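You operate a simulated robot arm through the tools that you are given. There is no shell and no other tool. Be economical: measure what you need, move in short steps, check, and stop when the job is done.

Carry out the task below with a simulated robot arm. There is one attempt and no reset: what you move stays moved.

JOB
Take the green pad and put it on the place b. Put one of the blue cartons from the shelf of the low steel table on the yellow panel. Close the upper table drawer. Fetch the grey bottle and stand it on the grey table beside the cabinet. Take the green cloth and leave it on top of the brown carton on the top of the steel table. Take the green brake pad and put it in the green bin. Take the hub on the top of the steel table and put it away on the top of the left bench. The order is free. Set down upright: blue carton, grey bottle, hub.

It is judged by the outcome, as a careful person would: the job done as asked, and still so three seconds after it is handed in. It fails if anything else is knocked over, pushed out of place, dropped, spilled or broken. Flat cloth is picked up by pressing the open fingertips on it (5 to 10 N) and closing them slowly along it; thin cloth reads only 2 to 8 mm in the jaws.

ROBOT AND FRAMES
A 7-joint arm with a fingered hand on a trunk, on a base that drives. Base frame: it is fixed to the floor where the robot stands at the start and does not move with it; the origin is under the middle of the robot, x ahead of it, y to its left, z up. Readings come in cm, degrees, newtons and seconds.
With the tool pointing down near the work surface it reaches from about 10 to 66 cm from the robot's upright axis, wherever it stands. Its first joint turns from -69.0 to 172.0 degrees. Places, roughly: blue carton [75, 25, 25]; brown carton [275, -150, 100]; green bin [100, 225, 100]; green brake pad (5x2x3 cm) [220, -210, 30]; green cloth (10x6x4 cm) [210, -160, 90]; green pad (6x10x4 cm) [50, 0, 20]; grey bottle (7x7x19 cm) [260, -120, 90]; grey table beside the cabinet [350, 230, 80]; hub (6x6x10 cm) [240, -220, 90]; place B (19x18 cm) [-306, 200, 88]; top of the left bench [-890, -450, 90]; upper table drawer [180, -90, 70]; yellow panel (20x15x2 cm) [260, -80, 90]. Payload 3.2 kg.
The TCP is the grasp point between the finger pads, 2.6 cm short of the fingertips. In the tool frame z runs along the fingers and y along their closing line. Largest opening 8.8 cm; the body of the gripper starts 3 cm behind the TCP. The gripper is a hand of 5 fingers: y runs from the thumb to the fingers, the wrist lies at [-1.6, -10.8, -17.2] in the tool frame, and closing takes about 1.5 s.
Orientation is told as [roll, pitch, yaw] about the base's x, y, z axes, in that order, counted from this pose: with the fingers straight down and the wrist toward the robot, the tool's x, y and z point along [0, 1, 0], [1, 0, 0] and [0, 0, -1] of the base frame.

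CONTROLS
- The arm moves only by the tool play_rows. Its arguments are lists of equal length, an entry for each row: "linear": the shift along the base's x, y, z in units of 200 mm (1.0 is 200 mm), a list of three; "delta_rot": the turn, a rotation vector about the base's x, y, z in units of 180 degrees (1.0 is 180 degrees), a list of three; "grip": the finger opening in mm, from 0 to 88. In form: {"linear": [[dx, dy, dz], ...], "delta_rot": [[ax, ay, az], ...], "grip": [grip, ...]}. A call has 1 to 12 rows; each row is the pose to reach, as a shift and turn from the pose commanded when the call began. A call with a number of a shift or a turn outside -1 to 1 is refused whole. Each row takes 0.2 s and may step no farther than 5 cm and 8.6 degrees from the row before; otherwise, or with a gripper value out of range, the whole call is refused. Where a pose cannot be reached the arm comes as near as it can. A force on the tool above 40 N (or 10 N above the force at the start of the call, whichever is more), or a blocked arm, ends the call early, and 0.2 s more pass. The fingers move at their own pace (about 7.2 cm/s each) and stop on an object; they squeeze with about 22 N. The grip force told is the motor's: it shows also when the fingers shut on nothing. Time passes only in rows, and 0.2 s behind the last, so rows that repeat a pose let the fingers close. The reply holds the time, the measured pose of the TCP, the force on the tool along the base axes, the opening and the grip force, in the units named above and with some noise, with the torque about the TCP (base axes, N m) and any sound that the robot's microphone picked up.
- Cameras (640 x 400 px; columns grow to the right, rows downward): "scene" is now at [11.59, 3.05, 91.49]; the picture's right is [0.43, -0.90, 0.00], its down [-0.74, -0.35, -0.57] and it looks along [0.51, 0.24, -0.82] (base axes); focal length 280 px, centre (320, 200). "wrist" rides on the gripper at [6.7, -9.7, -11.7] in the tool frame; the picture's right is [-0.71, 0.33, -0.62], its down [-0.65, -0.65, 0.39] and it looks along [-0.28, 0.68, 0.68] (tool axes); focal length 234 px, centre (320, 200). There is no depth. A picture from a camera that has moved, and an enlarged one, comes with that camera's place and axes in the base frame and with its lens.
- snapshot(camera): a new picture of that camera. No time passes.
- slide_trunk(by): slides the trunk up (or, below 0, down) by that many cm; the arm and the scene camera ride with it, the base frame stays. It gives what a move gives, with no picture.
- base_move(legs): drives the robot by 1 to 6 legs, each [ahead, left, turn to the left] in cm, cm and degrees, along the robot's own axes; the way and the turn of a leg run together, so that a leg with both is an arc; at most 150 cm and 180 degrees a leg. The arm and the cameras ride along, it lands a little off, and it stops where it bumps. It gives what a move gives.
- grasp_type(shape): the hand has 5 fingers and takes this shape, open, in about a second: jaw (thumb against the fingers, like two jaws); tri (thumb and two fingers); tip (a fingertip pinch); poke (one finger out to press); point (the index stretched); flat (the hand flat); cup (the hand cupped); fist (a fist). The gripper value then closes the fingers along that shape, each until it touches; the sizes above hold for jaw. It gives what a move gives, with no picture.
- aim_head(pan, tilt): turns the head with the scene camera to pan (to the left, within 86 degrees either way) and tilt (down, from -29 to 69), counted from straight ahead of the robot. It gives what a move gives.
- enlarge(camera, box): a new picture of the part [left, top, right, bottom] of that camera's present view, enlarged. No time passes.
- close_job(): hands the job in; it is judged then, once.

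Work in short steps. Places have to be worked out from the pictures, the camera data and where the tool is seen: move nearer, look again, correct. Check each grasp and each placing, and mend what went wrong. You have 196 turns and 182 pictures in all, those below and enlarged ones among them. Open the gripper and draw the arm clear of the work before you hand the job in, unless the task says otherwise; then end with one line.

The tools are called after "Request:" by a JSON object that holds its "op" and its "data". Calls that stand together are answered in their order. play_rows: Moves the arm, as the interface text tells. Its arguments: {"type":"object","properties":{"linear":{"type":"array"},"delta_rot":{"type":"array"},"grip":{"type":"array"}},"required":["linear","delta_rot","grip"]} The other tools are called the same way: slide_trunk (by) slides the trunk up or down; grasp_type (shape) gives the hand a shape; base_move (legs) drives the base; aim_head (pan, tilt) turns the head that bears the scene camera; snapshot (camera) takes a picture; enlarge (camera, box) takes an enlarged picture of a part of a camera's view; close_job () hands the job in.

At the start:

```text
time: 0.0
tcp_pos: [27.07, 19.3, 50.87]
tool_rot: [0.0, 0.1, 0.1]
contact_force: [0.0, -1.2, 0.2]
torque: [-0.02, -0.03, 0.0]
finger_gap: 8.78
grip_force: 0.0
shape: jaw
trunk travel left (down, up): [-25.0, 59.0]
robot x, y, heading: [0.02, -0.14, -0.1]
head pan, tilt: [25.5, 55.4]
```

scene: 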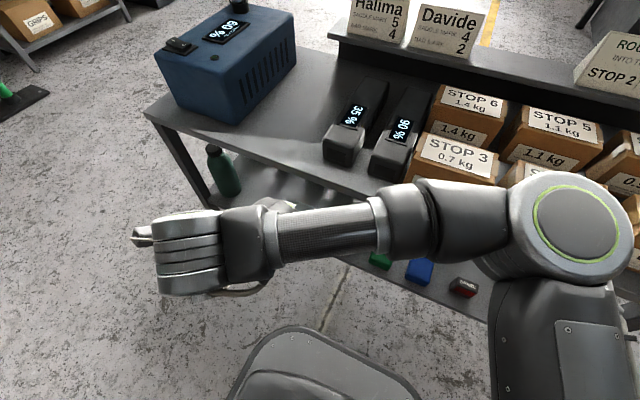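
wrist: 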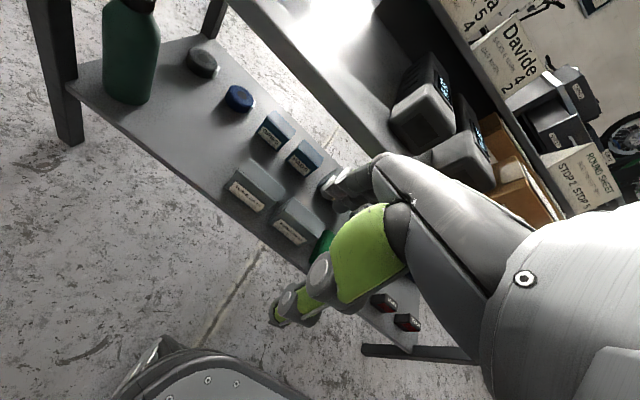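

The table in front has a lower shelf with small cartons. I'll look around with the head before moving anything.

Request:
{"op": "aim_head", "data": {"pan": 0, "tilt": 25}}

Request:
{"op": "snapshot", "data": {"camera": "scene"}}

Request:
{"op": "aim_head", "data": {"pan": -60, "tilt": 20}}

Request:
{"op": "snapshot", "data": {"camera": "scene"}}

Request:
{"op": "aim_head", "data": {"pan": 60, "tilt": 20}}

Request:
{"op": "snapshot", "data": {"camera": "scene"}}

```text
time: 0.9
tcp_pos: [26.88, 19.44, 50.82]
tool_rot: [0.0, 0.0, 0.0]
contact_force: [-0.5, 0.6, 0.0]
torque: [0.0, -0.01, 0.0]
finger_gap: 8.74
grip_force: 0.0
shape: jaw
trunk travel left (down, up): [-25.0, 59.0]
robot x, y, heading: [0.22, -0.24, -0.1]
head pan, tilt: [0.0, 25.0]
```

```text
179 pictures are left
camera scene: at [14.32, -0.03, 95.93], right [0.0, -1.0, 0.0], down [-0.42, 0.0, -0.91], along [0.91, 0.0, -0.42], focal length 280 px, centre (320, 200)
```

scene: 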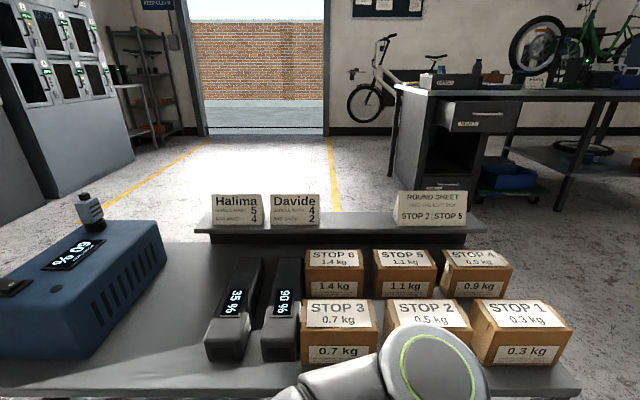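

```text
time: 2.2
tcp_pos: [26.99, 19.38, 50.77]
tool_rot: [-0.1, 0.0, 0.1]
contact_force: [-0.1, 0.1, 0.1]
torque: [0.01, 0.03, 0.0]
finger_gap: 8.78
grip_force: 0.0
shape: jaw
trunk travel left (down, up): [-25.0, 59.0]
robot x, y, heading: [-0.04, 0.11, -0.1]
head pan, tilt: [-60.0, 20.0]
```

```text
178 pictures are left
camera scene: at [9.77, -8.1, 96.74], right [-0.87, -0.5, 0.0], down [-0.17, 0.3, -0.94], along [0.47, -0.81, -0.34], focal length 280 px, centre (320, 200)
```

scene: 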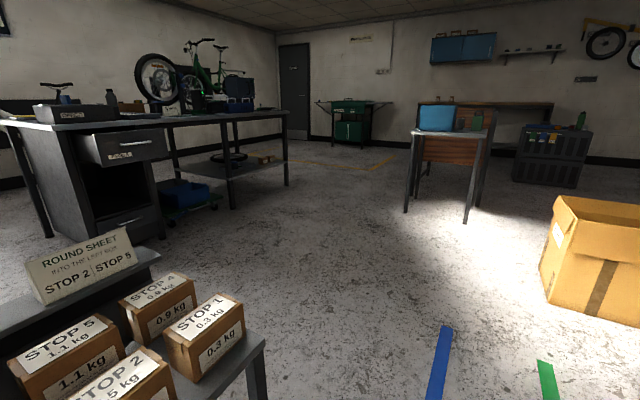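

```text
time: 4.2
tcp_pos: [26.94, 19.34, 50.88]
tool_rot: [0.1, -0.1, 0.1]
contact_force: [1.2, 0.8, -0.7]
torque: [-0.02, 0.02, -0.02]
finger_gap: 8.75
grip_force: 0.0
shape: jaw
trunk travel left (down, up): [-25.0, 59.0]
robot x, y, heading: [-0.09, -0.26, 0.3]
head pan, tilt: [60.0, 20.0]
```

```text
177 pictures are left
camera scene: at [9.77, 8.02, 96.74], right [0.87, -0.5, 0.0], down [-0.17, -0.3, -0.94], along [0.47, 0.81, -0.34], focal length 280 px, centre (320, 200)
```

scene: 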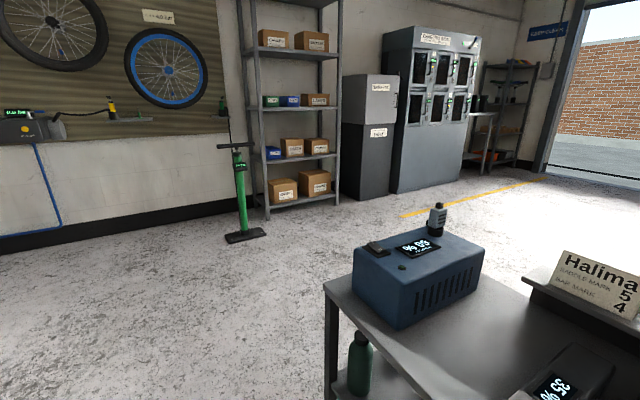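

I'll look down at the shelf of the low table in front, and zoom on the wrist view.

Request:
{"op": "aim_head", "data": {"pan": 0, "tilt": 65}}

Request:
{"op": "snapshot", "data": {"camera": "scene"}}

Request:
{"op": "enlarge", "data": {"camera": "wrist", "box": [160, 40, 480, 360]}}

```text
time: 5.5
tcp_pos: [26.87, 19.26, 50.91]
tool_rot: [-0.1, 0.0, 0.0]
contact_force: [-0.3, -0.1, 0.5]
torque: [-0.01, 0.02, 0.0]
finger_gap: 8.81
grip_force: 0.1
shape: jaw
trunk travel left (down, up): [-25.0, 59.0]
robot x, y, heading: [0.26, 0.07, -0.1]
head pan, tilt: [0.0, 65.0]
```

```text
176 pictures are left
camera scene: at [11.19, -0.04, 90.38], right [0.0, -1.0, 0.0], down [-0.91, 0.0, -0.42], along [0.42, 0.0, -0.91], focal length 280 px, centre (320, 200)
```

scene: 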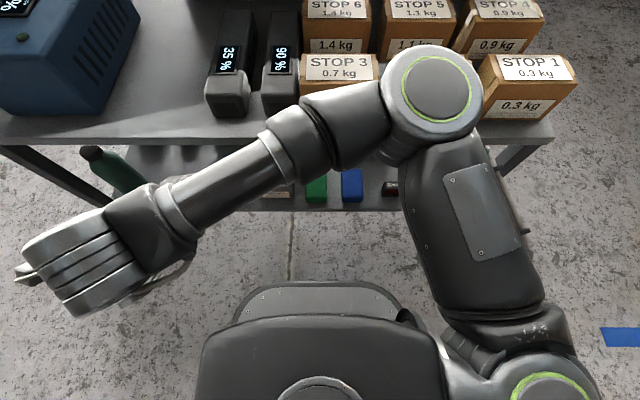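

```text
1.25 times, centred on (320, 200) of wrist
camera zoom: at [17.23, 25.94, 62.72], right [0.33, -0.71, 0.62], down [-0.65, -0.65, -0.39], along [0.68, -0.28, -0.68], focal length 293 px, centre (320, 200)
```

zoom: 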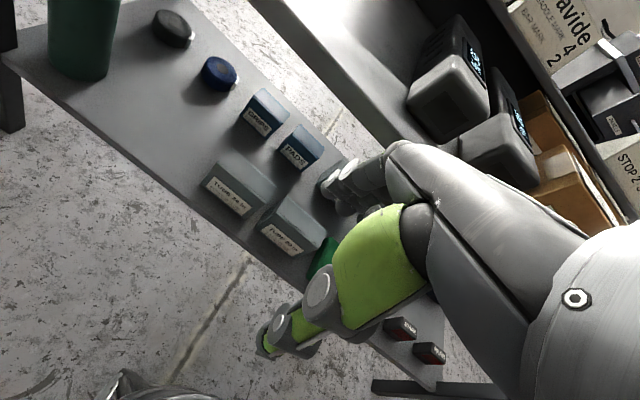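

The green item on the shelf sits near (45, 1, 22). I'll back off a little and look under the table top.

Request:
{"op": "base_move", "data": {"legs": [[-30, 0, 0]]}}

Request:
{"op": "aim_head", "data": {"pan": 10, "tilt": 45}}

Request:
{"op": "snapshot", "data": {"camera": "scene"}}

Request:
{"op": "snapshot", "data": {"camera": "wrist"}}

```text
time: 7.6
tcp_pos: [-2.67, 19.31, 50.93]
tool_rot: [-0.1, 0.1, -0.4]
contact_force: [1.1, 0.2, 1.1]
torque: [0.0, 0.01, -0.02]
finger_gap: 8.79
grip_force: 0.1
shape: jaw
trunk travel left (down, up): [-25.0, 59.0]
robot x, y, heading: [-29.9, -0.22, -0.5]
head pan, tilt: [0.0, 65.0]
```

```text
time: 8.4
tcp_pos: [-2.5, 19.14, 50.89]
tool_rot: [-0.1, 0.1, -0.4]
contact_force: [-0.2, -0.2, 0.0]
torque: [0.01, 0.0, -0.02]
finger_gap: 8.78
grip_force: 0.1
shape: jaw
trunk travel left (down, up): [-25.0, 59.0]
robot x, y, heading: [-29.72, -0.17, -0.6]
head pan, tilt: [10.0, 45.0]
```

```text
174 pictures are left
camera scene: at [-16.66, 1.38, 92.87], right [0.17, -0.99, 0.0], down [-0.7, -0.12, -0.71], along [0.7, 0.12, -0.71], focal length 280 px, centre (320, 200)
```

scene: 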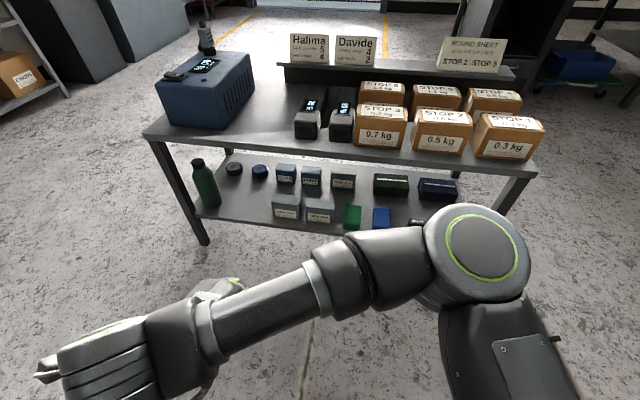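

```text
173 pictures are left
camera wrist: at [-12.36, 25.92, 62.72], right [0.33, -0.71, 0.62], down [-0.66, -0.64, -0.39], along [0.68, -0.28, -0.68], focal length 234 px, centre (320, 200)
```

wrist: 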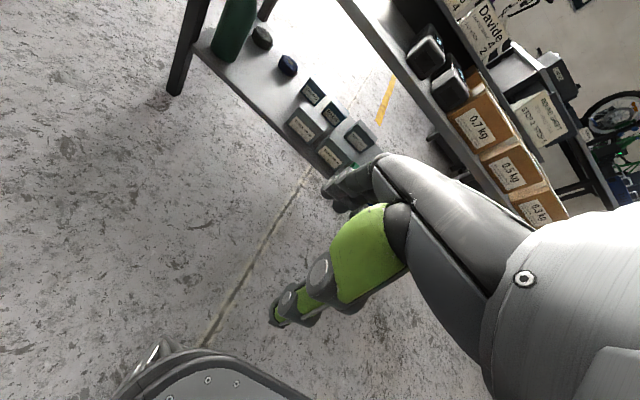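

Request:
{"op": "enlarge", "data": {"camera": "scene", "box": [190, 140, 350, 240]}}

Request:
{"op": "enlarge", "data": {"camera": "scene", "box": [320, 150, 480, 250]}}

```text
4.00 times, centred on (270, 190) of scene
camera zoom: at [-16.66, 1.38, 92.87], right [0.17, -0.99, 0.0], down [-0.7, -0.12, -0.71], along [0.7, 0.12, -0.71], focal length 1121 px, centre (520, 240)
```

zoom: 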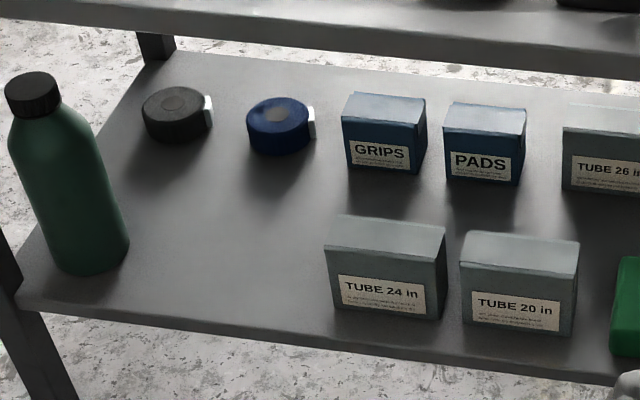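

```text
4.00 times, centred on (400, 200) of scene
camera zoom: at [-16.66, 1.38, 92.87], right [0.17, -0.99, 0.0], down [-0.7, -0.12, -0.71], along [0.7, 0.12, -0.71], focal length 1121 px, centre (0, 200)
```

zoom: 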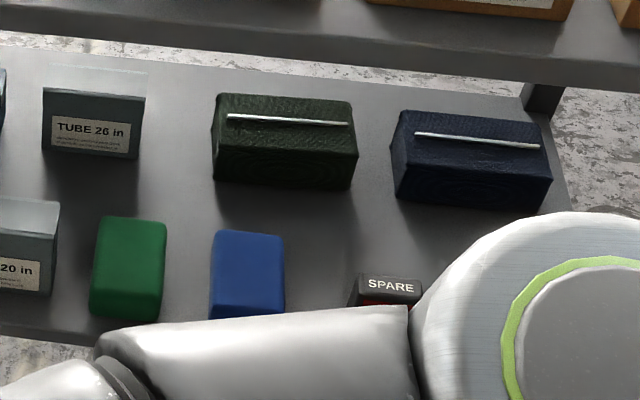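

Blue cartons are "GRIPS" and "PADS", and the green pad is at about (47.5, 1.4, 22) with its long side along x. I'll pose the arm outside the table first, turning it so the fingers close along y.

Request:
{"op": "play_rows", "data": {"linear": [[0.06, -0.08, -0.03], [0.13, -0.16, -0.06], [0.2, -0.24, -0.09], [0.28, -0.32, -0.12], [0.36, -0.4, -0.15], [0.44, -0.48, -0.2], [0.52, -0.56, -0.25], [0.6, -0.64, -0.3], [0.7, -0.72, -0.35], [0.8, -0.8, -0.4], [0.9, -0.85, -0.45], [0.95, -0.88, -0.5]], "delta_rot": [[0, 0, 0.042], [0, 0, 0.084], [0, 0, 0.126], [0, 0, 0.168], [0, 0, 0.21], [0, 0, 0.252], [0, 0, 0.294], [0, 0, 0.336], [0, 0, 0.378], [0, 0, 0.42], [0, 0, 0.46], [0, 0, 0.5]], "grip": [88, 88, 88, 88, 88, 88, 88, 88, 88, 88, 88, 88]}}

Request:
{"op": "snapshot", "data": {"camera": "scene"}}

```text
time: 11.0
tcp_pos: [10.68, 5.38, 44.3]
tool_rot: [0.0, 0.0, 65.1]
contact_force: [0.3, 0.3, -0.4]
torque: [0.03, -0.01, 0.01]
finger_gap: 8.77
grip_force: 0.1
shape: jaw
out of reach, approached as far as the arm can: row 9, 10, 11, 12
trunk travel left (down, up): [-25.0, 59.0]
robot x, y, heading: [-29.69, 0.16, -0.6]
head pan, tilt: [10.0, 45.0]
```

```text
170 pictures are left
camera scene: at [-16.66, 1.38, 92.88], right [0.17, -0.99, 0.0], down [-0.7, -0.12, -0.71], along [0.7, 0.12, -0.71], focal length 280 px, centre (320, 200)
```

scene: 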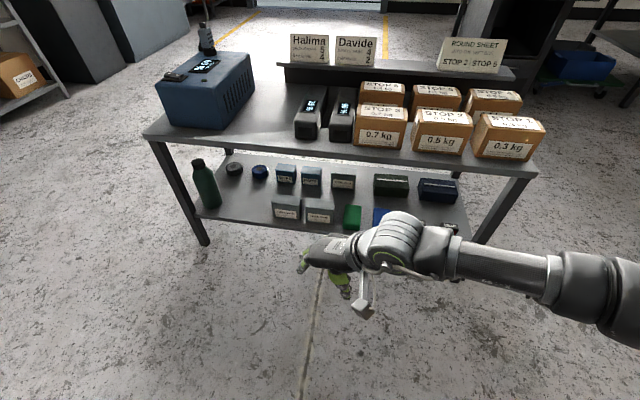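

The arm is now to the right, free of the table. I'll lower the trunk and then try tilting the fingers forward.

Request:
{"op": "slide_trunk", "data": {"by": -13}}

Request:
{"op": "play_rows", "data": {"linear": [[0.05, -0.02, 0], [0.1, -0.04, 0], [0.15, -0.06, 0], [0.2, -0.08, 0], [0.25, -0.1, 0], [0.3, -0.12, 0]], "delta_rot": [[0, -0.04, 0], [0, -0.08, 0], [0, -0.12, 0], [0, -0.16, 0], [0, -0.2, 0], [0, -0.22, 0]], "grip": [88, 88, 88, 88, 88, 88]}}

Request:
{"op": "snapshot", "data": {"camera": "wrist"}}

Request:
{"op": "snapshot", "data": {"camera": "scene"}}

```text
time: 12.6
tcp_pos: [10.73, 5.33, 31.29]
tool_rot: [0.0, -0.1, 65.1]
contact_force: [0.2, -0.2, -0.1]
torque: [0.0, 0.01, 0.04]
finger_gap: 8.78
grip_force: 0.0
shape: jaw
trunk travel left (down, up): [-12.0, 72.0]
robot x, y, heading: [-29.68, 0.27, -0.3]
head pan, tilt: [10.0, 45.0]
```

```text
time: 14.0
tcp_pos: [16.53, 3.01, 31.18]
tool_rot: [-36.8, -15.6, 70.3]
contact_force: [-1.1, -0.2, -0.5]
torque: [-0.02, 0.01, -0.02]
finger_gap: 8.77
grip_force: 0.0
shape: jaw
trunk travel left (down, up): [-12.0, 72.0]
robot x, y, heading: [-29.64, -0.02, -0.4]
head pan, tilt: [10.0, 45.0]
```

```text
169 pictures are left
camera wrist: at [1.33, -3.18, 33.94], right [0.2, 0.0, 0.98], down [0.49, -0.87, -0.1], along [0.85, 0.5, -0.18], focal length 234 px, centre (320, 200)
```

wrist: 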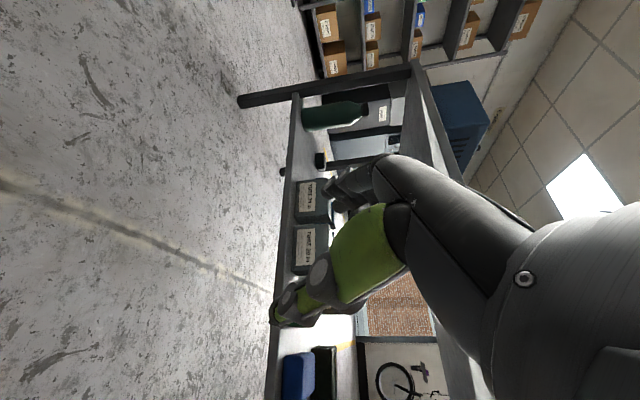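

```text
168 pictures are left
camera scene: at [-16.66, 1.38, 79.88], right [0.17, -0.99, 0.0], down [-0.7, -0.12, -0.71], along [0.7, 0.12, -0.71], focal length 280 px, centre (320, 200)
```

scene: 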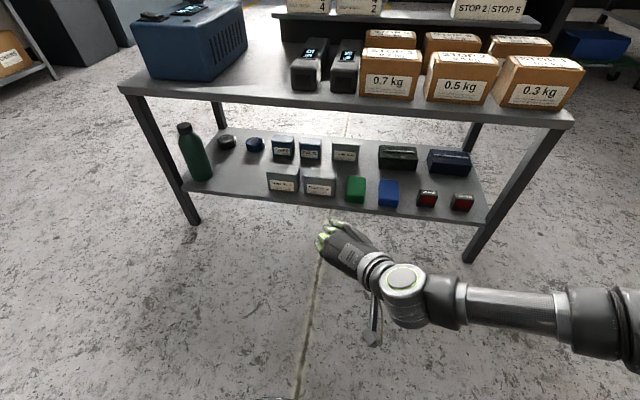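

Good posture. Now I twist about the finger axis so that the fingers close along y.

Request:
{"op": "play_rows", "data": {"linear": [[0, 0, 0], [0, 0, 0], [0, 0, 0], [0, 0, 0]], "delta_rot": [[-0.022, 0, 0.027], [-0.045, 0, 0.053], [-0.067, 0, 0.08], [-0.0893, 0, 0.1064]], "grip": [88, 88, 88, 88]}}

Request:
{"op": "snapshot", "data": {"camera": "scene"}}

```text
time: 15.0
tcp_pos: [16.61, 2.98, 31.34]
tool_rot: [-39.6, 0.1, 90.0]
contact_force: [0.8, -0.3, 0.1]
torque: [0.03, -0.01, -0.01]
finger_gap: 8.77
grip_force: 0.0
shape: jaw
trunk travel left (down, up): [-12.0, 72.0]
robot x, y, heading: [-30.04, -0.07, -0.3]
head pan, tilt: [10.0, 45.0]
```

```text
167 pictures are left
camera scene: at [-16.66, 1.38, 79.87], right [0.17, -0.99, 0.0], down [-0.7, -0.12, -0.71], along [0.7, 0.12, -0.71], focal length 280 px, centre (320, 200)
```

scene: 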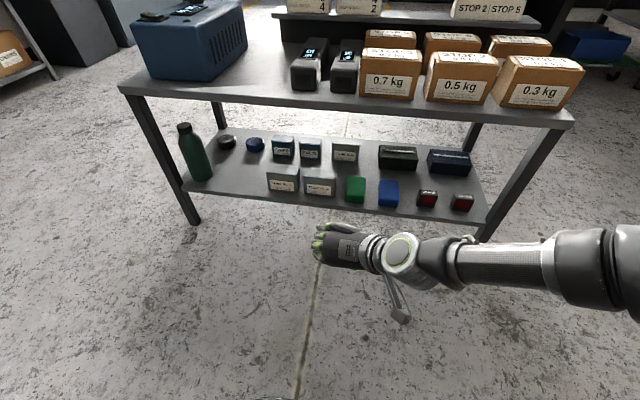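

Orientation is right. I'll zoom to refine the pad position.

Request:
{"op": "enlarge", "data": {"camera": "scene", "box": [300, 150, 420, 225]}}

```text
5.33 times, centred on (360, 188) of scene
camera zoom: at [-16.66, 1.38, 79.87], right [0.17, -0.99, 0.0], down [-0.7, -0.12, -0.71], along [0.7, 0.12, -0.71], focal length 1495 px, centre (107, 267)
```

zoom: 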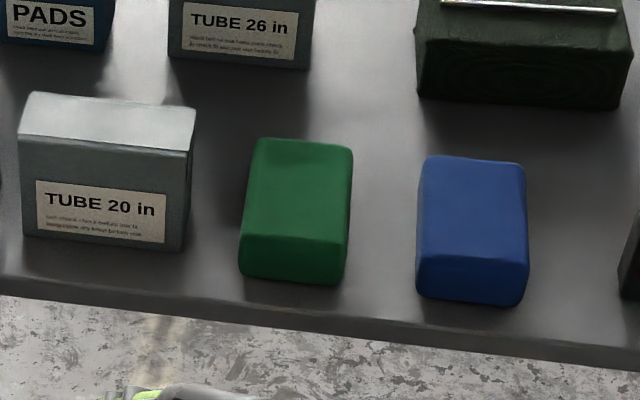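

Gripping along y from here would swing the elbow into the table leg. I'd rather turn the robot sideways (heading -90) with its forearm entering along +x, so I first return the arm to its default posture.

Request:
{"op": "slide_trunk", "data": {"by": 13}}

Request:
{"op": "play_rows", "data": {"linear": [[0, 0, 0], [0, 0, 0], [0, 0, 0], [0, 0, 0], [0, 0, 0]], "delta_rot": [[0, 0.044, 0], [0, 0.088, 0], [0, 0.132, 0], [0, 0.176, 0], [0, 0.22, 0]], "grip": [88, 88, 88, 88, 88]}}

Request:
{"op": "play_rows", "data": {"linear": [[-0.05, 0.08, 0.03], [-0.1, 0.16, 0.06], [-0.16, 0.24, 0.09], [-0.24, 0.32, 0.12], [-0.32, 0.4, 0.15], [-0.4, 0.48, 0.2], [-0.48, 0.56, 0.25], [-0.56, 0.64, 0.3], [-0.64, 0.72, 0.3], [-0.72, 0.8, 0.3], [-0.76, 0.85, 0.3], [-0.8, 0.9, 0.3]], "delta_rot": [[0, 0, -0.042], [0, 0, -0.084], [0, 0, -0.126], [0, 0, -0.168], [0, 0, -0.21], [0, 0, -0.252], [0, 0, -0.294], [0, 0, -0.336], [0, 0, -0.378], [0, 0, -0.42], [0, 0, -0.46], [0, 0, -0.5]], "grip": [88, 88, 88, 88, 88, 88, 88, 88, 88, 88, 88, 88]}}

Request:
{"op": "play_rows", "data": {"linear": [[0, 0.1, -0.05], [0, 0.2, -0.1], [0, 0.3, -0.15], [0, 0.4, -0.2], [0, 0.5, -0.2]], "delta_rot": [[0.035, 0, 0], [0.07, 0, 0], [0.105, 0, 0], [0.14, 0, 0], [0.17, 0, 0]], "grip": [88, 88, 88, 88, 88]}}

Request:
{"op": "snapshot", "data": {"camera": "scene"}}

```text
time: 16.6
tcp_pos: [16.66, 2.92, 44.36]
tool_rot: [-39.6, 0.2, 89.9]
contact_force: [-0.4, -0.6, 0.5]
torque: [-0.01, -0.04, 0.01]
finger_gap: 8.78
grip_force: 0.0
shape: jaw
trunk travel left (down, up): [-25.0, 59.0]
robot x, y, heading: [-29.43, 0.21, -0.5]
head pan, tilt: [10.0, 45.0]
```

```text
time: 17.8
tcp_pos: [16.65, 2.93, 44.35]
tool_rot: [0.0, 0.2, 90.1]
contact_force: [0.3, -0.4, 0.6]
torque: [0.01, -0.02, 0.0]
finger_gap: 8.79
grip_force: 0.0
shape: jaw
trunk travel left (down, up): [-25.0, 59.0]
robot x, y, heading: [-29.74, 0.01, -0.4]
head pan, tilt: [10.0, 45.0]
```

```text
time: 20.4
tcp_pos: [0.63, 20.68, 50.27]
tool_rot: [0.0, 0.1, 0.1]
contact_force: [0.5, 0.5, 0.8]
torque: [0.04, 0.01, -0.04]
finger_gap: 8.8
grip_force: 0.0
shape: jaw
out of reach, approached as far as the arm can: row 7, 8
trunk travel left (down, up): [-25.0, 59.0]
robot x, y, heading: [-29.73, 0.27, -0.4]
head pan, tilt: [10.0, 45.0]
```

```text
time: 21.8
tcp_pos: [4.06, 30.54, 51.03]
tool_rot: [36.3, -0.4, -4.0]
contact_force: [-1.0, -0.1, 0.2]
torque: [0.0, 0.02, 0.01]
finger_gap: 8.78
grip_force: 0.0
shape: jaw
trunk travel left (down, up): [-25.0, 59.0]
robot x, y, heading: [-29.82, 0.07, -0.4]
head pan, tilt: [10.0, 45.0]
stopped in row 5: the arm was blocked; the commanded pose is now the measured one
```

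```text
165 pictures are left
camera scene: at [-16.65, 1.38, 92.87], right [0.17, -0.99, 0.0], down [-0.7, -0.12, -0.71], along [0.7, 0.12, -0.71], focal length 280 px, centre (320, 200)
```

scene: 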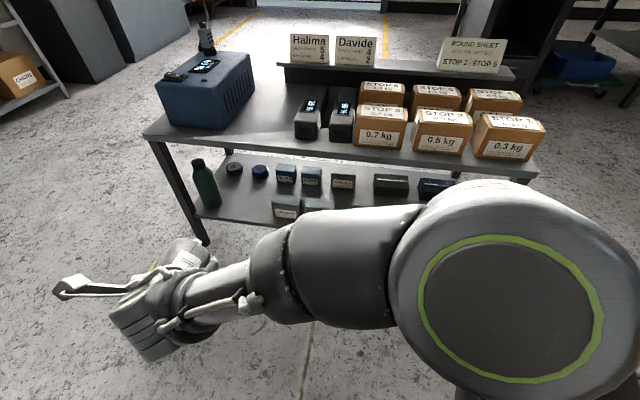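

The arm stopped (elbow near the trunk). I'll ease the tilt to about 25° and lower step by step.

Request:
{"op": "play_rows", "data": {"linear": [[0, 0, 0], [0.02, 0, -0.05], [0.04, 0, -0.1], [0.06, 0, -0.2], [0.06, 0, -0.3]], "delta_rot": [[-0.03, 0, 0.01], [-0.06, 0, 0.02], [-0.06, 0, 0.02], [-0.06, 0, 0.02], [-0.06, 0, 0.02]], "grip": [88, 88, 88, 88, 88]}}

Request:
{"op": "snapshot", "data": {"camera": "scene"}}

```text
time: 23.2
tcp_pos: [7.84, 29.64, 48.02]
tool_rot: [29.3, -0.4, -3.8]
contact_force: [0.3, 0.4, 0.1]
torque: [0.0, 0.03, -0.01]
finger_gap: 8.78
grip_force: 0.1
shape: jaw
trunk travel left (down, up): [-25.0, 59.0]
robot x, y, heading: [-30.18, 0.48, -0.3]
head pan, tilt: [10.0, 45.0]
stopped in row 5: the arm was blocked; the commanded pose is now the measured one
```

```text
164 pictures are left
camera scene: at [-16.65, 1.38, 92.87], right [0.17, -0.99, 0.0], down [-0.7, -0.12, -0.71], along [0.7, 0.12, -0.71], focal length 280 px, centre (320, 200)
```

scene: 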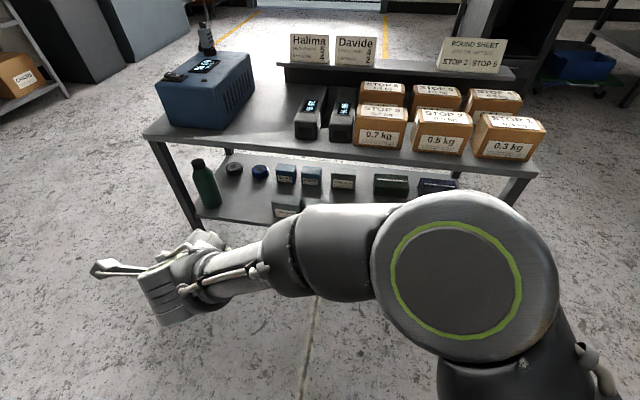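

Nearly low enough. I'll reach a little farther ahead and try lowering again.

Request:
{"op": "play_rows", "data": {"linear": [[0.08, 0, 0], [0.16, 0, 0], [0.2, 0, -0.05], [0.2, 0, -0.12], [0.2, 0, -0.2]], "delta_rot": [[0, 0, 0.02], [0, 0, 0.02], [0, 0, 0.02], [0, 0, 0.02], [0, 0, 0.02]], "grip": [80, 80, 80, 80, 80]}}

```text
time: 24.6
tcp_pos: [14.17, 28.82, 46.15]
tool_rot: [32.2, -0.1, -3.2]
contact_force: [0.5, 0.1, 0.2]
torque: [-0.05, 0.0, 0.01]
finger_gap: 8.01
grip_force: 0.2
shape: jaw
trunk travel left (down, up): [-25.0, 59.0]
robot x, y, heading: [-29.95, 0.19, -0.6]
head pan, tilt: [10.0, 45.0]
stopped in row 5: the arm was blocked; the commanded pose is now the measured one
```

Height is now right once the trunk goes fully down (46 → 21). A heading of -70 gives the base more clearance, so I'll yaw the tool 17° more to suit it.

Request:
{"op": "play_rows", "data": {"linear": [[0, 0, 0.01], [0, 0, 0.01], [0, 0, 0.01], [0, 0, 0.01]], "delta_rot": [[0, 0, -0.024], [0, 0, -0.048], [0, 0, -0.072], [0, 0, -0.096]], "grip": [80, 80, 80, 80]}}

Request:
{"op": "snapshot", "data": {"camera": "scene"}}

```text
time: 25.6
tcp_pos: [15.26, 28.2, 47.68]
tool_rot: [33.8, 0.1, -22.0]
contact_force: [0.4, 0.2, 0.0]
torque: [0.02, 0.0, -0.01]
finger_gap: 8.03
grip_force: 0.0
shape: jaw
trunk travel left (down, up): [-25.0, 59.0]
robot x, y, heading: [-30.17, 0.15, -0.4]
head pan, tilt: [10.0, 45.0]
```

```text
163 pictures are left
camera scene: at [-16.64, 1.4, 92.87], right [0.17, -0.99, 0.0], down [-0.7, -0.12, -0.71], along [0.7, 0.12, -0.71], focal length 280 px, centre (320, 200)
```

scene: 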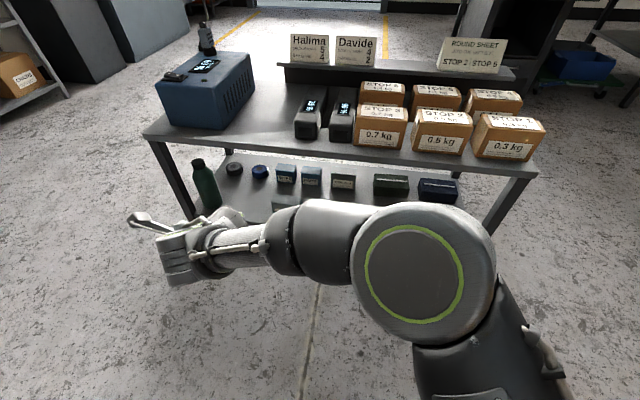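

I'll try 2 cm lower at this yaw.

Request:
{"op": "play_rows", "data": {"linear": [[0, 0, -0.03], [0, 0, -0.06], [0, 0, -0.1], [0, 0, -0.13]], "delta_rot": [[0, 0, 0], [0, 0, 0], [0, 0, 0], [0, 0, 0]], "grip": [80, 80, 80, 80]}}

```text
time: 26.6
tcp_pos: [14.26, 28.64, 43.96]
tool_rot: [32.3, -0.2, -20.8]
contact_force: [0.2, -0.3, -0.6]
torque: [0.02, -0.01, -0.02]
finger_gap: 8.02
grip_force: 0.1
shape: jaw
trunk travel left (down, up): [-25.0, 59.0]
robot x, y, heading: [-29.97, 0.3, -0.5]
head pan, tilt: [10.0, 45.0]
```

I'd like to understand the hand's shape before inserting it; enlarging.

Request:
{"op": "enlarge", "data": {"camera": "scene", "box": [100, 180, 260, 300]}}

Request:
{"op": "snapshot", "data": {"camera": "wrist"}}

```text
3.33 times, centred on (180, 240) of scene
camera zoom: at [-16.65, 1.39, 92.88], right [0.17, -0.99, 0.0], down [-0.7, -0.12, -0.71], along [0.7, 0.12, -0.71], focal length 934 px, centre (787, 67)
```

zoom: 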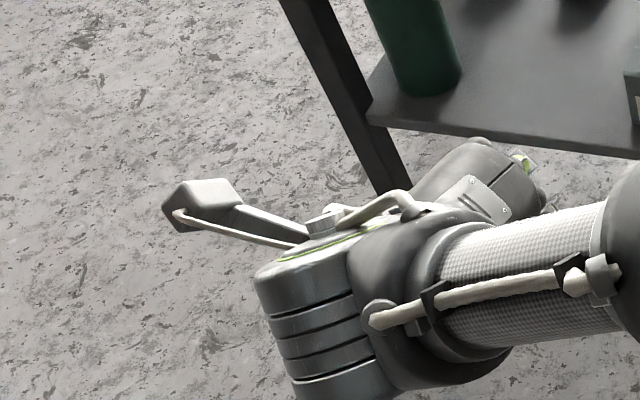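

```text
161 pictures are left
camera wrist: at [5.02, 31.45, 57.48], right [-0.02, -0.99, 0.15], down [-0.73, -0.09, -0.68], along [0.68, -0.12, -0.72], focal length 234 px, centre (320, 200)
```

wrist: 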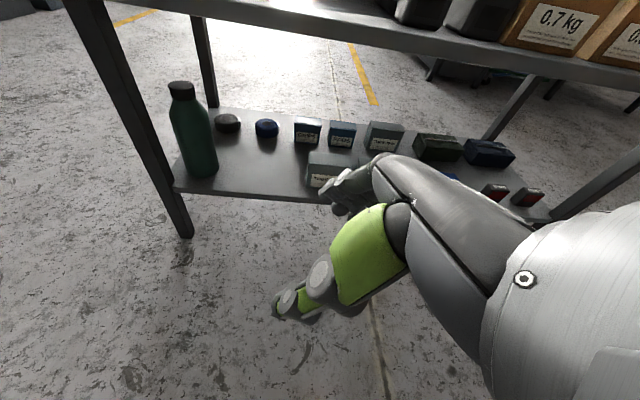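

The hand geometry is clear now: the forearm can enter under the top along +x. I'll turn to heading about -70 and move to a waypoint with the hand short of the table.

Request:
{"op": "base_move", "data": {"legs": [[0, 0, -69.2], [-26.8, 20, 0]]}}

Request:
{"op": "slide_trunk", "data": {"by": -17}}

Request:
{"op": "aim_head", "data": {"pan": 50, "tilt": 45}}

Request:
{"op": "snapshot", "data": {"camera": "scene"}}

Request:
{"op": "snapshot", "data": {"camera": "wrist"}}

```text
time: 31.8
tcp_pos: [21.73, 1.1, 43.96]
tool_rot: [32.4, -0.3, -90.0]
contact_force: [-0.7, 0.3, -1.1]
torque: [0.01, 0.02, 0.01]
finger_gap: 8.05
grip_force: 0.1
shape: jaw
trunk travel left (down, up): [-25.0, 59.0]
robot x, y, heading: [-20.5, 32.42, -69.5]
head pan, tilt: [10.0, 45.0]
```

```text
time: 33.7
tcp_pos: [21.64, 1.03, 27.04]
tool_rot: [32.4, -0.2, -90.2]
contact_force: [0.8, -0.2, -0.1]
torque: [-0.01, 0.02, -0.02]
finger_gap: 8.03
grip_force: 0.0
shape: jaw
trunk travel left (down, up): [-8.0, 76.0]
robot x, y, heading: [-20.66, 32.34, -69.9]
head pan, tilt: [10.0, 45.0]
```

```text
time: 34.8
tcp_pos: [21.47, 1.12, 26.89]
tool_rot: [32.4, -0.2, -90.1]
contact_force: [0.1, 0.7, 0.3]
torque: [0.0, -0.02, 0.01]
finger_gap: 8.0
grip_force: 0.0
shape: jaw
trunk travel left (down, up): [-8.0, 76.0]
robot x, y, heading: [-20.66, 32.56, -69.7]
head pan, tilt: [50.0, 45.0]
```

```text
160 pictures are left
camera scene: at [-11.17, 24.81, 75.88], right [-0.34, -0.94, 0.0], down [-0.67, 0.24, -0.71], along [0.67, -0.24, -0.71], focal length 280 px, centre (320, 200)
```

scene: 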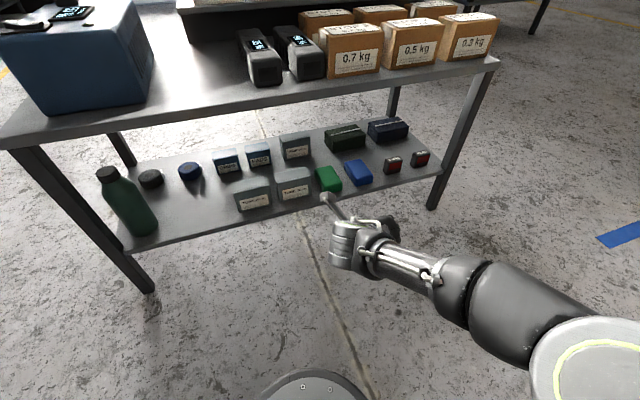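

```text
159 pictures are left
camera wrist: at [21.02, 10.72, 40.55], right [-0.93, -0.33, 0.15], down [-0.34, 0.65, -0.68], along [0.13, -0.68, -0.72], focal length 234 px, centre (320, 200)
```

wrist: 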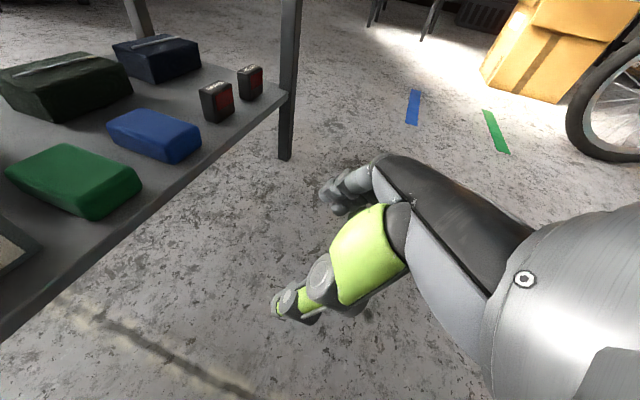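

The pad is confirmed near (48, 1.2) with front edge at about x=44.5. I drive the base 26 cm toward +x, with the hand at z=27 above the pad.

Request:
{"op": "base_move", "data": {"legs": [[5, 13.5, 0]]}}

Request:
{"op": "base_move", "data": {"legs": [[4.2, 11.4, 0]]}}

Request:
{"op": "snapshot", "data": {"camera": "scene"}}

Request:
{"op": "snapshot", "data": {"camera": "wrist"}}

```text
time: 36.1
tcp_pos: [36.01, 1.1, 26.88]
tool_rot: [32.4, -0.1, -90.0]
contact_force: [0.2, -0.5, -0.5]
torque: [-0.04, -0.01, -0.02]
finger_gap: 8.03
grip_force: 0.0
shape: jaw
trunk travel left (down, up): [-8.0, 76.0]
robot x, y, heading: [-6.42, 32.14, -69.7]
head pan, tilt: [50.0, 45.0]
```

```text
time: 37.4
tcp_pos: [48.47, 1.17, 26.95]
tool_rot: [32.4, -0.1, -90.0]
contact_force: [-0.5, 0.3, -0.7]
torque: [-0.03, 0.01, 0.01]
finger_gap: 8.04
grip_force: 0.0
shape: jaw
trunk travel left (down, up): [-8.0, 76.0]
robot x, y, heading: [5.84, 32.58, -69.5]
head pan, tilt: [50.0, 45.0]
```

```text
158 pictures are left
camera scene: at [15.63, 24.92, 75.88], right [-0.34, -0.94, 0.0], down [-0.67, 0.24, -0.71], along [0.67, -0.24, -0.71], focal length 280 px, centre (320, 200)
```

scene: 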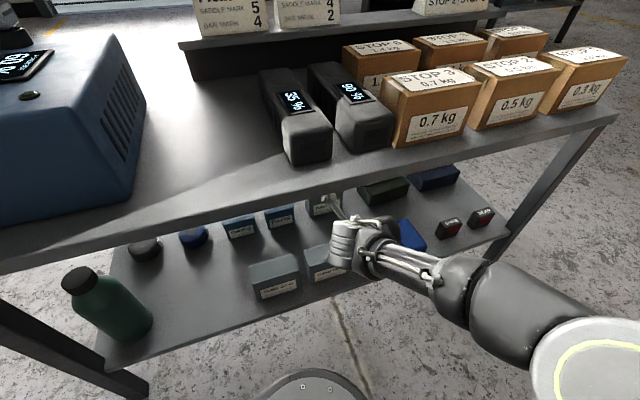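

```text
157 pictures are left
camera wrist: at [47.82, 10.81, 40.57], right [-0.93, -0.33, 0.15], down [-0.34, 0.65, -0.68], along [0.13, -0.68, -0.72], focal length 234 px, centre (320, 200)
```

wrist: 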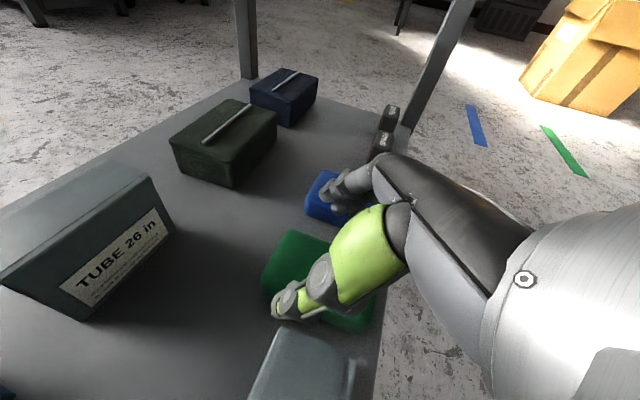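

Thumb (y≈5.5) sits between the pad's edge (4.0) and the tube box (7.7). Lowering by the trunk.

Request:
{"op": "slide_trunk", "data": {"by": -4}}

Request:
{"op": "slide_trunk", "data": {"by": -1.8}}

Request:
{"op": "snapshot", "data": {"camera": "wrist"}}

```text
time: 38.2
tcp_pos: [48.52, 1.12, 23.06]
tool_rot: [32.5, -0.1, -90.3]
contact_force: [-0.3, -0.6, 0.4]
torque: [0.0, 0.02, 0.06]
finger_gap: 8.01
grip_force: 0.2
shape: jaw
trunk travel left (down, up): [-4.0, 80.0]
robot x, y, heading: [6.1, 32.69, -69.6]
head pan, tilt: [50.0, 45.0]
```

```text
time: 38.9
tcp_pos: [48.59, 1.05, 21.76]
tool_rot: [33.0, -0.6, -90.3]
contact_force: [-6.9, 4.7, 25.8]
torque: [-1.3, 0.33, -0.37]
finger_gap: 7.99
grip_force: 0.1
shape: jaw
trunk travel left (down, up): [-2.2, 81.8]
robot x, y, heading: [5.98, 32.4, -69.5]
head pan, tilt: [50.0, 45.0]
```

```text
156 pictures are left
camera wrist: at [47.78, 10.82, 35.24], right [-0.93, -0.33, 0.14], down [-0.33, 0.65, -0.69], along [0.13, -0.69, -0.71], focal length 234 px, centre (320, 200)
```

wrist: 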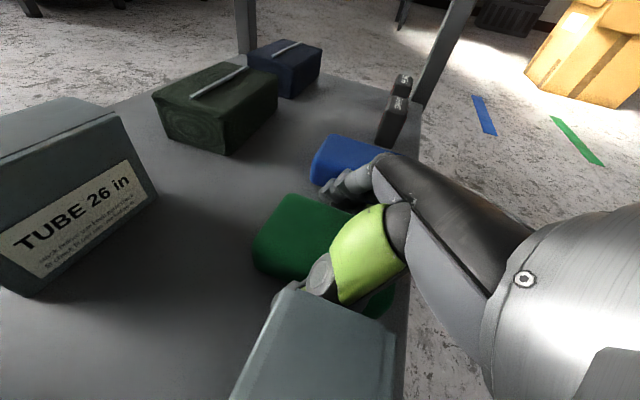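

Contact is at the fingers' side, most likely tips on the shelf. I'll raise 0.7 cm and close gently.

Request:
{"op": "slide_trunk", "data": {"by": 0.7}}

Request:
{"op": "play_rows", "data": {"linear": [[0, 0, 0], [0, 0, 0], [0, 0, 0], [0, 0, 0], [0, 0, 0], [0, 0, 0], [0, 0, 0], [0, 0, 0]], "delta_rot": [[0, 0, 0], [0, 0, 0], [0, 0, 0], [0, 0, 0], [0, 0, 0], [0, 0, 0], [0, 0, 0], [0, 0, 0]], "grip": [70, 65, 60, 55, 50, 45, 45, 45]}}

Request:
{"op": "snapshot", "data": {"camera": "wrist"}}

```text
time: 39.4
tcp_pos: [48.43, 1.16, 21.92]
tool_rot: [32.4, -0.2, -90.1]
contact_force: [0.9, -0.8, 8.2]
torque: [-0.5, 0.03, 0.09]
finger_gap: 8.04
grip_force: 0.2
shape: jaw
trunk travel left (down, up): [-2.9, 81.1]
robot x, y, heading: [6.13, 32.32, -69.7]
head pan, tilt: [50.0, 45.0]
```

```text
time: 41.2
tcp_pos: [48.42, 1.1, 21.99]
tool_rot: [32.5, -0.2, -90.0]
contact_force: [1.3, -1.3, 8.2]
torque: [-0.38, 0.02, 0.05]
finger_gap: 5.66
grip_force: 21.8
shape: jaw
trunk travel left (down, up): [-2.9, 81.1]
robot x, y, heading: [6.17, 32.53, -69.6]
head pan, tilt: [50.0, 45.0]
```

```text
155 pictures are left
camera wrist: at [47.8, 10.81, 35.56], right [-0.93, -0.33, 0.15], down [-0.34, 0.65, -0.68], along [0.13, -0.68, -0.72], focal length 234 px, centre (320, 200)
```

wrist: 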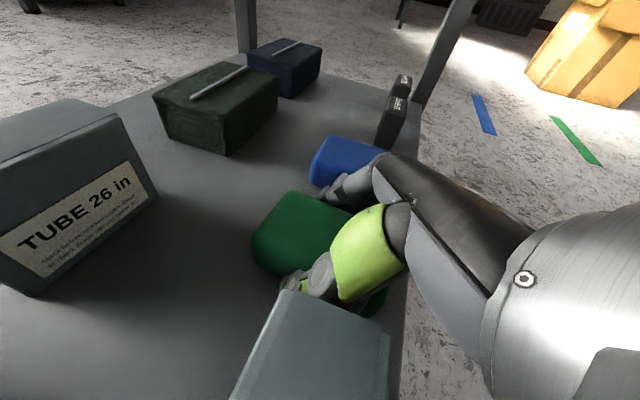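

Gripped at 5.7 cm. Lift by the trunk 4 cm, check, then back out along -x.

Request:
{"op": "slide_trunk", "data": {"by": 4}}

Request:
{"op": "snapshot", "data": {"camera": "wrist"}}

Request:
{"op": "base_move", "data": {"legs": [[-13.9, -37.5, 0]]}}

Request:
{"op": "slide_trunk", "data": {"by": 25}}

Request:
{"op": "snapshot", "data": {"camera": "scene"}}

Request:
{"op": "snapshot", "data": {"camera": "wrist"}}

```text
time: 42.0
tcp_pos: [48.43, 1.11, 25.82]
tool_rot: [32.3, -0.1, -90.1]
contact_force: [-0.1, 0.3, -0.7]
torque: [0.0, -0.02, 0.03]
finger_gap: 5.62
grip_force: 21.6
shape: jaw
trunk travel left (down, up): [-6.9, 77.1]
robot x, y, heading: [6.07, 32.06, -69.4]
head pan, tilt: [50.0, 45.0]
```

```text
154 pictures are left
camera wrist: at [47.81, 10.8, 39.41], right [-0.93, -0.33, 0.15], down [-0.34, 0.65, -0.68], along [0.13, -0.68, -0.72], focal length 234 px, centre (320, 200)
```

wrist: 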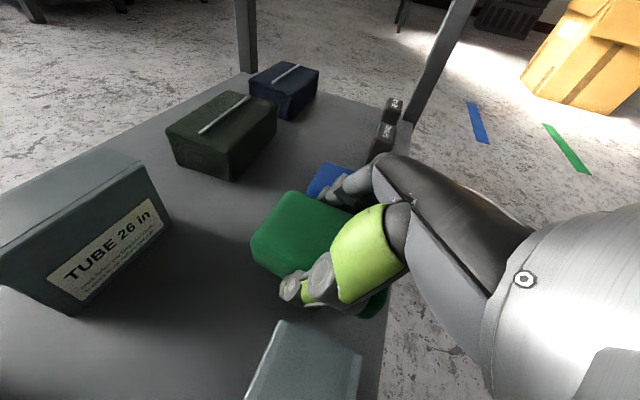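

```text
time: 44.5
tcp_pos: [8.46, 0.85, 25.89]
tool_rot: [32.3, -0.1, -90.1]
contact_force: [-0.2, -0.2, -0.9]
torque: [-0.02, -0.02, -0.02]
finger_gap: 5.65
grip_force: 21.8
shape: jaw
trunk travel left (down, up): [-6.9, 77.1]
robot x, y, heading: [-33.67, 32.22, -69.9]
head pan, tilt: [50.0, 45.0]
```

```text
time: 47.1
tcp_pos: [8.5, 0.83, 50.92]
tool_rot: [32.4, -0.1, -90.2]
contact_force: [-0.3, 0.1, 0.8]
torque: [0.01, -0.03, 0.02]
finger_gap: 5.62
grip_force: 21.8
shape: jaw
trunk travel left (down, up): [-31.9, 52.1]
robot x, y, heading: [-33.87, 32.43, -69.5]
head pan, tilt: [50.0, 45.0]
```

```text
153 pictures are left
camera scene: at [-24.32, 24.76, 99.77], right [-0.34, -0.94, 0.0], down [-0.67, 0.24, -0.71], along [0.67, -0.24, -0.71], focal length 280 px, centre (320, 200)
```

scene: 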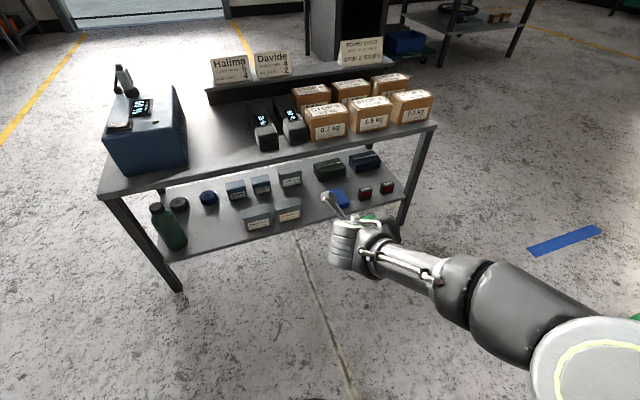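

```text
152 pictures are left
camera wrist: at [7.84, 10.57, 64.47], right [-0.93, -0.33, 0.15], down [-0.34, 0.65, -0.68], along [0.13, -0.68, -0.72], focal length 234 px, centre (320, 200)
```

wrist: 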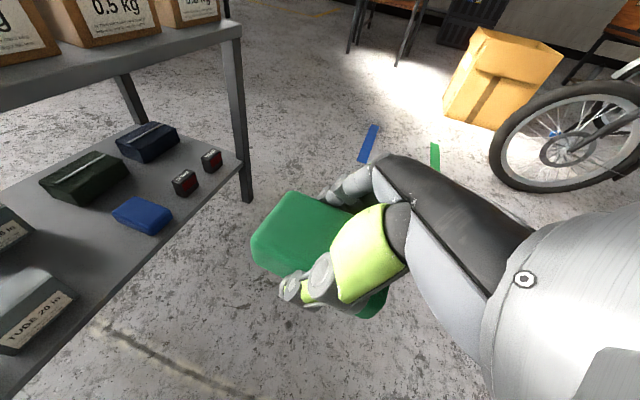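

Pad held well. I'll turn left towards place B and look.

Request:
{"op": "base_move", "data": {"legs": [[0, 0, 150]]}}

Request:
{"op": "aim_head", "data": {"pan": 60, "tilt": 15}}

Request:
{"op": "snapshot", "data": {"camera": "scene"}}

Request:
{"op": "aim_head", "data": {"pan": 5, "tilt": 15}}

Request:
{"op": "snapshot", "data": {"camera": "scene"}}

```text
time: 53.8
tcp_pos: [-56.47, 79.83, 50.86]
tool_rot: [32.5, -0.1, 61.6]
contact_force: [-0.4, -0.5, -0.1]
torque: [0.01, -0.01, -0.01]
finger_gap: 5.57
grip_force: 22.1
shape: jaw
trunk travel left (down, up): [-31.9, 52.1]
robot x, y, heading: [-34.0, 32.25, 82.3]
head pan, tilt: [50.0, 45.0]
```

```text
time: 54.7
tcp_pos: [-56.41, 79.75, 50.9]
tool_rot: [32.5, -0.2, 61.6]
contact_force: [-0.2, 0.4, -1.1]
torque: [-0.06, 0.0, -0.01]
finger_gap: 5.62
grip_force: 21.5
shape: jaw
trunk travel left (down, up): [-31.9, 52.1]
robot x, y, heading: [-34.2, 32.04, 82.4]
head pan, tilt: [60.0, 15.0]
```

```text
151 pictures are left
camera scene: at [-40.46, 42.87, 104.45], right [0.61, 0.79, 0.0], down [0.21, -0.16, -0.97], along [-0.76, 0.59, -0.26], focal length 280 px, centre (320, 200)
```

scene: 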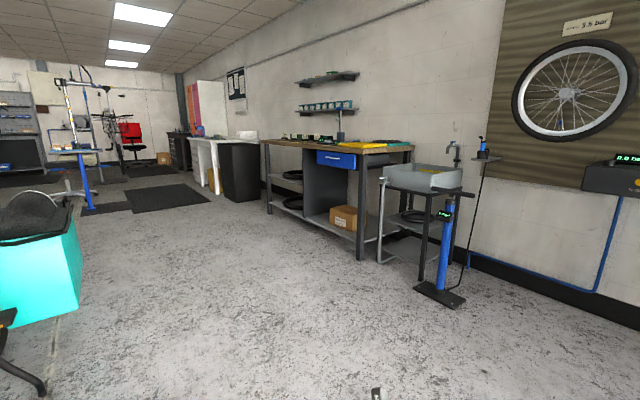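

```text
time: 56.0
tcp_pos: [-56.39, 79.77, 50.83]
tool_rot: [32.6, 0.0, 61.7]
contact_force: [-0.2, -1.3, -0.4]
torque: [0.01, 0.02, -0.01]
finger_gap: 5.6
grip_force: 22.1
shape: jaw
trunk travel left (down, up): [-31.9, 52.1]
robot x, y, heading: [-33.77, 31.83, 82.4]
head pan, tilt: [5.0, 15.0]
```

```text
150 pictures are left
camera scene: at [-32.63, 46.49, 104.46], right [1.0, -0.05, 0.0], down [-0.01, -0.26, -0.97], along [0.04, 0.96, -0.26], focal length 280 px, centre (320, 200)
```

scene: 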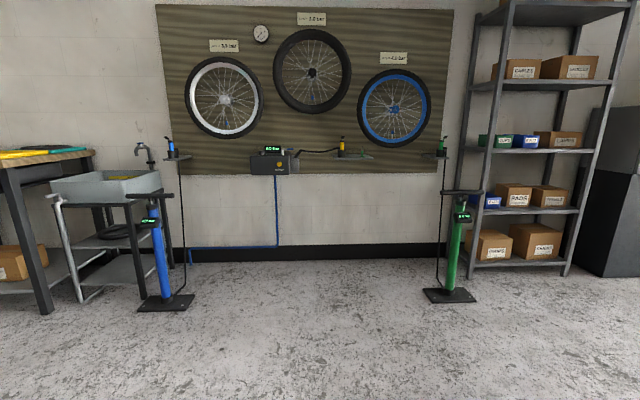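

Place B must be on the wooden bench by the left wall; enlarge it.

Request:
{"op": "aim_head", "data": {"pan": 60, "tilt": 15}}

Request:
{"op": "enlarge", "data": {"camera": "scene", "box": [240, 90, 480, 240]}}

```text
time: 57.2
tcp_pos: [-56.41, 79.89, 50.92]
tool_rot: [32.5, -0.1, 61.6]
contact_force: [0.0, 0.8, 0.0]
torque: [0.02, -0.01, -0.03]
finger_gap: 5.59
grip_force: 21.7
shape: jaw
trunk travel left (down, up): [-31.9, 52.1]
robot x, y, heading: [-33.79, 32.25, 82.2]
head pan, tilt: [60.0, 15.0]
```

```text
2.67 times, centred on (360, 165) of scene
camera zoom: at [-40.45, 42.87, 104.46], right [0.61, 0.79, 0.0], down [0.2, -0.16, -0.97], along [-0.76, 0.59, -0.26], focal length 747 px, centre (213, 293)
```

zoom: 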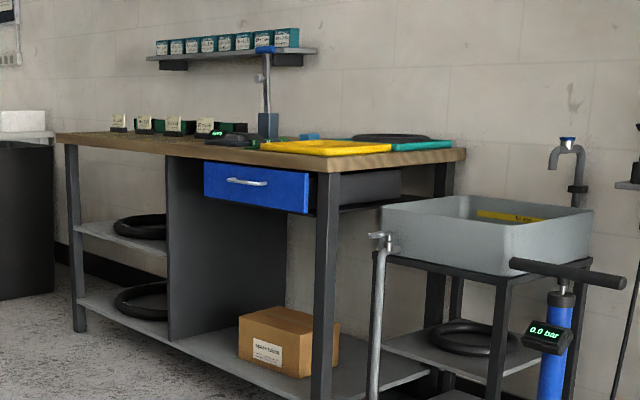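

Bench spans roughly x from -170 to -300 at y≥190. I'll drive left alongside it and look again.

Request:
{"op": "base_move", "data": {"legs": [[15, 85, 0], [15, 85, 0]]}}

Request:
{"op": "aim_head", "data": {"pan": 20, "tilt": 20}}

Request:
{"op": "snapshot", "data": {"camera": "scene"}}

```text
time: 66.1
tcp_pos: [-222.98, 135.16, 50.92]
tool_rot: [32.5, -0.1, 61.1]
contact_force: [0.7, 0.2, 0.1]
torque: [-0.01, 0.0, -0.02]
finger_gap: 5.6
grip_force: 21.3
shape: jaw
trunk travel left (down, up): [-31.9, 52.1]
robot x, y, heading: [-200.65, 87.08, 81.5]
head pan, tilt: [60.0, 15.0]
```

```text
time: 67.2
tcp_pos: [-222.9, 135.0, 50.95]
tool_rot: [32.5, -0.1, 60.9]
contact_force: [0.2, 0.1, -0.9]
torque: [-0.01, -0.04, 0.01]
finger_gap: 5.58
grip_force: 22.1
shape: jaw
trunk travel left (down, up): [-31.9, 52.1]
robot x, y, heading: [-201.21, 86.88, 81.5]
head pan, tilt: [20.0, 20.0]
```

```text
148 pictures are left
camera scene: at [-202.02, 101.17, 103.64], right [0.98, 0.2, 0.0], down [0.07, -0.34, -0.94], along [-0.19, 0.92, -0.34], focal length 280 px, centre (320, 200)
```

scene: 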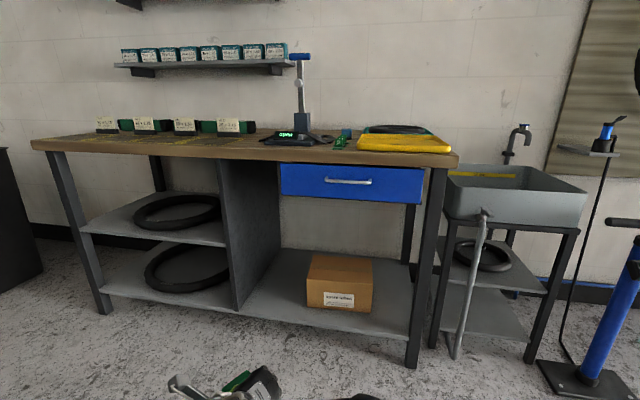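

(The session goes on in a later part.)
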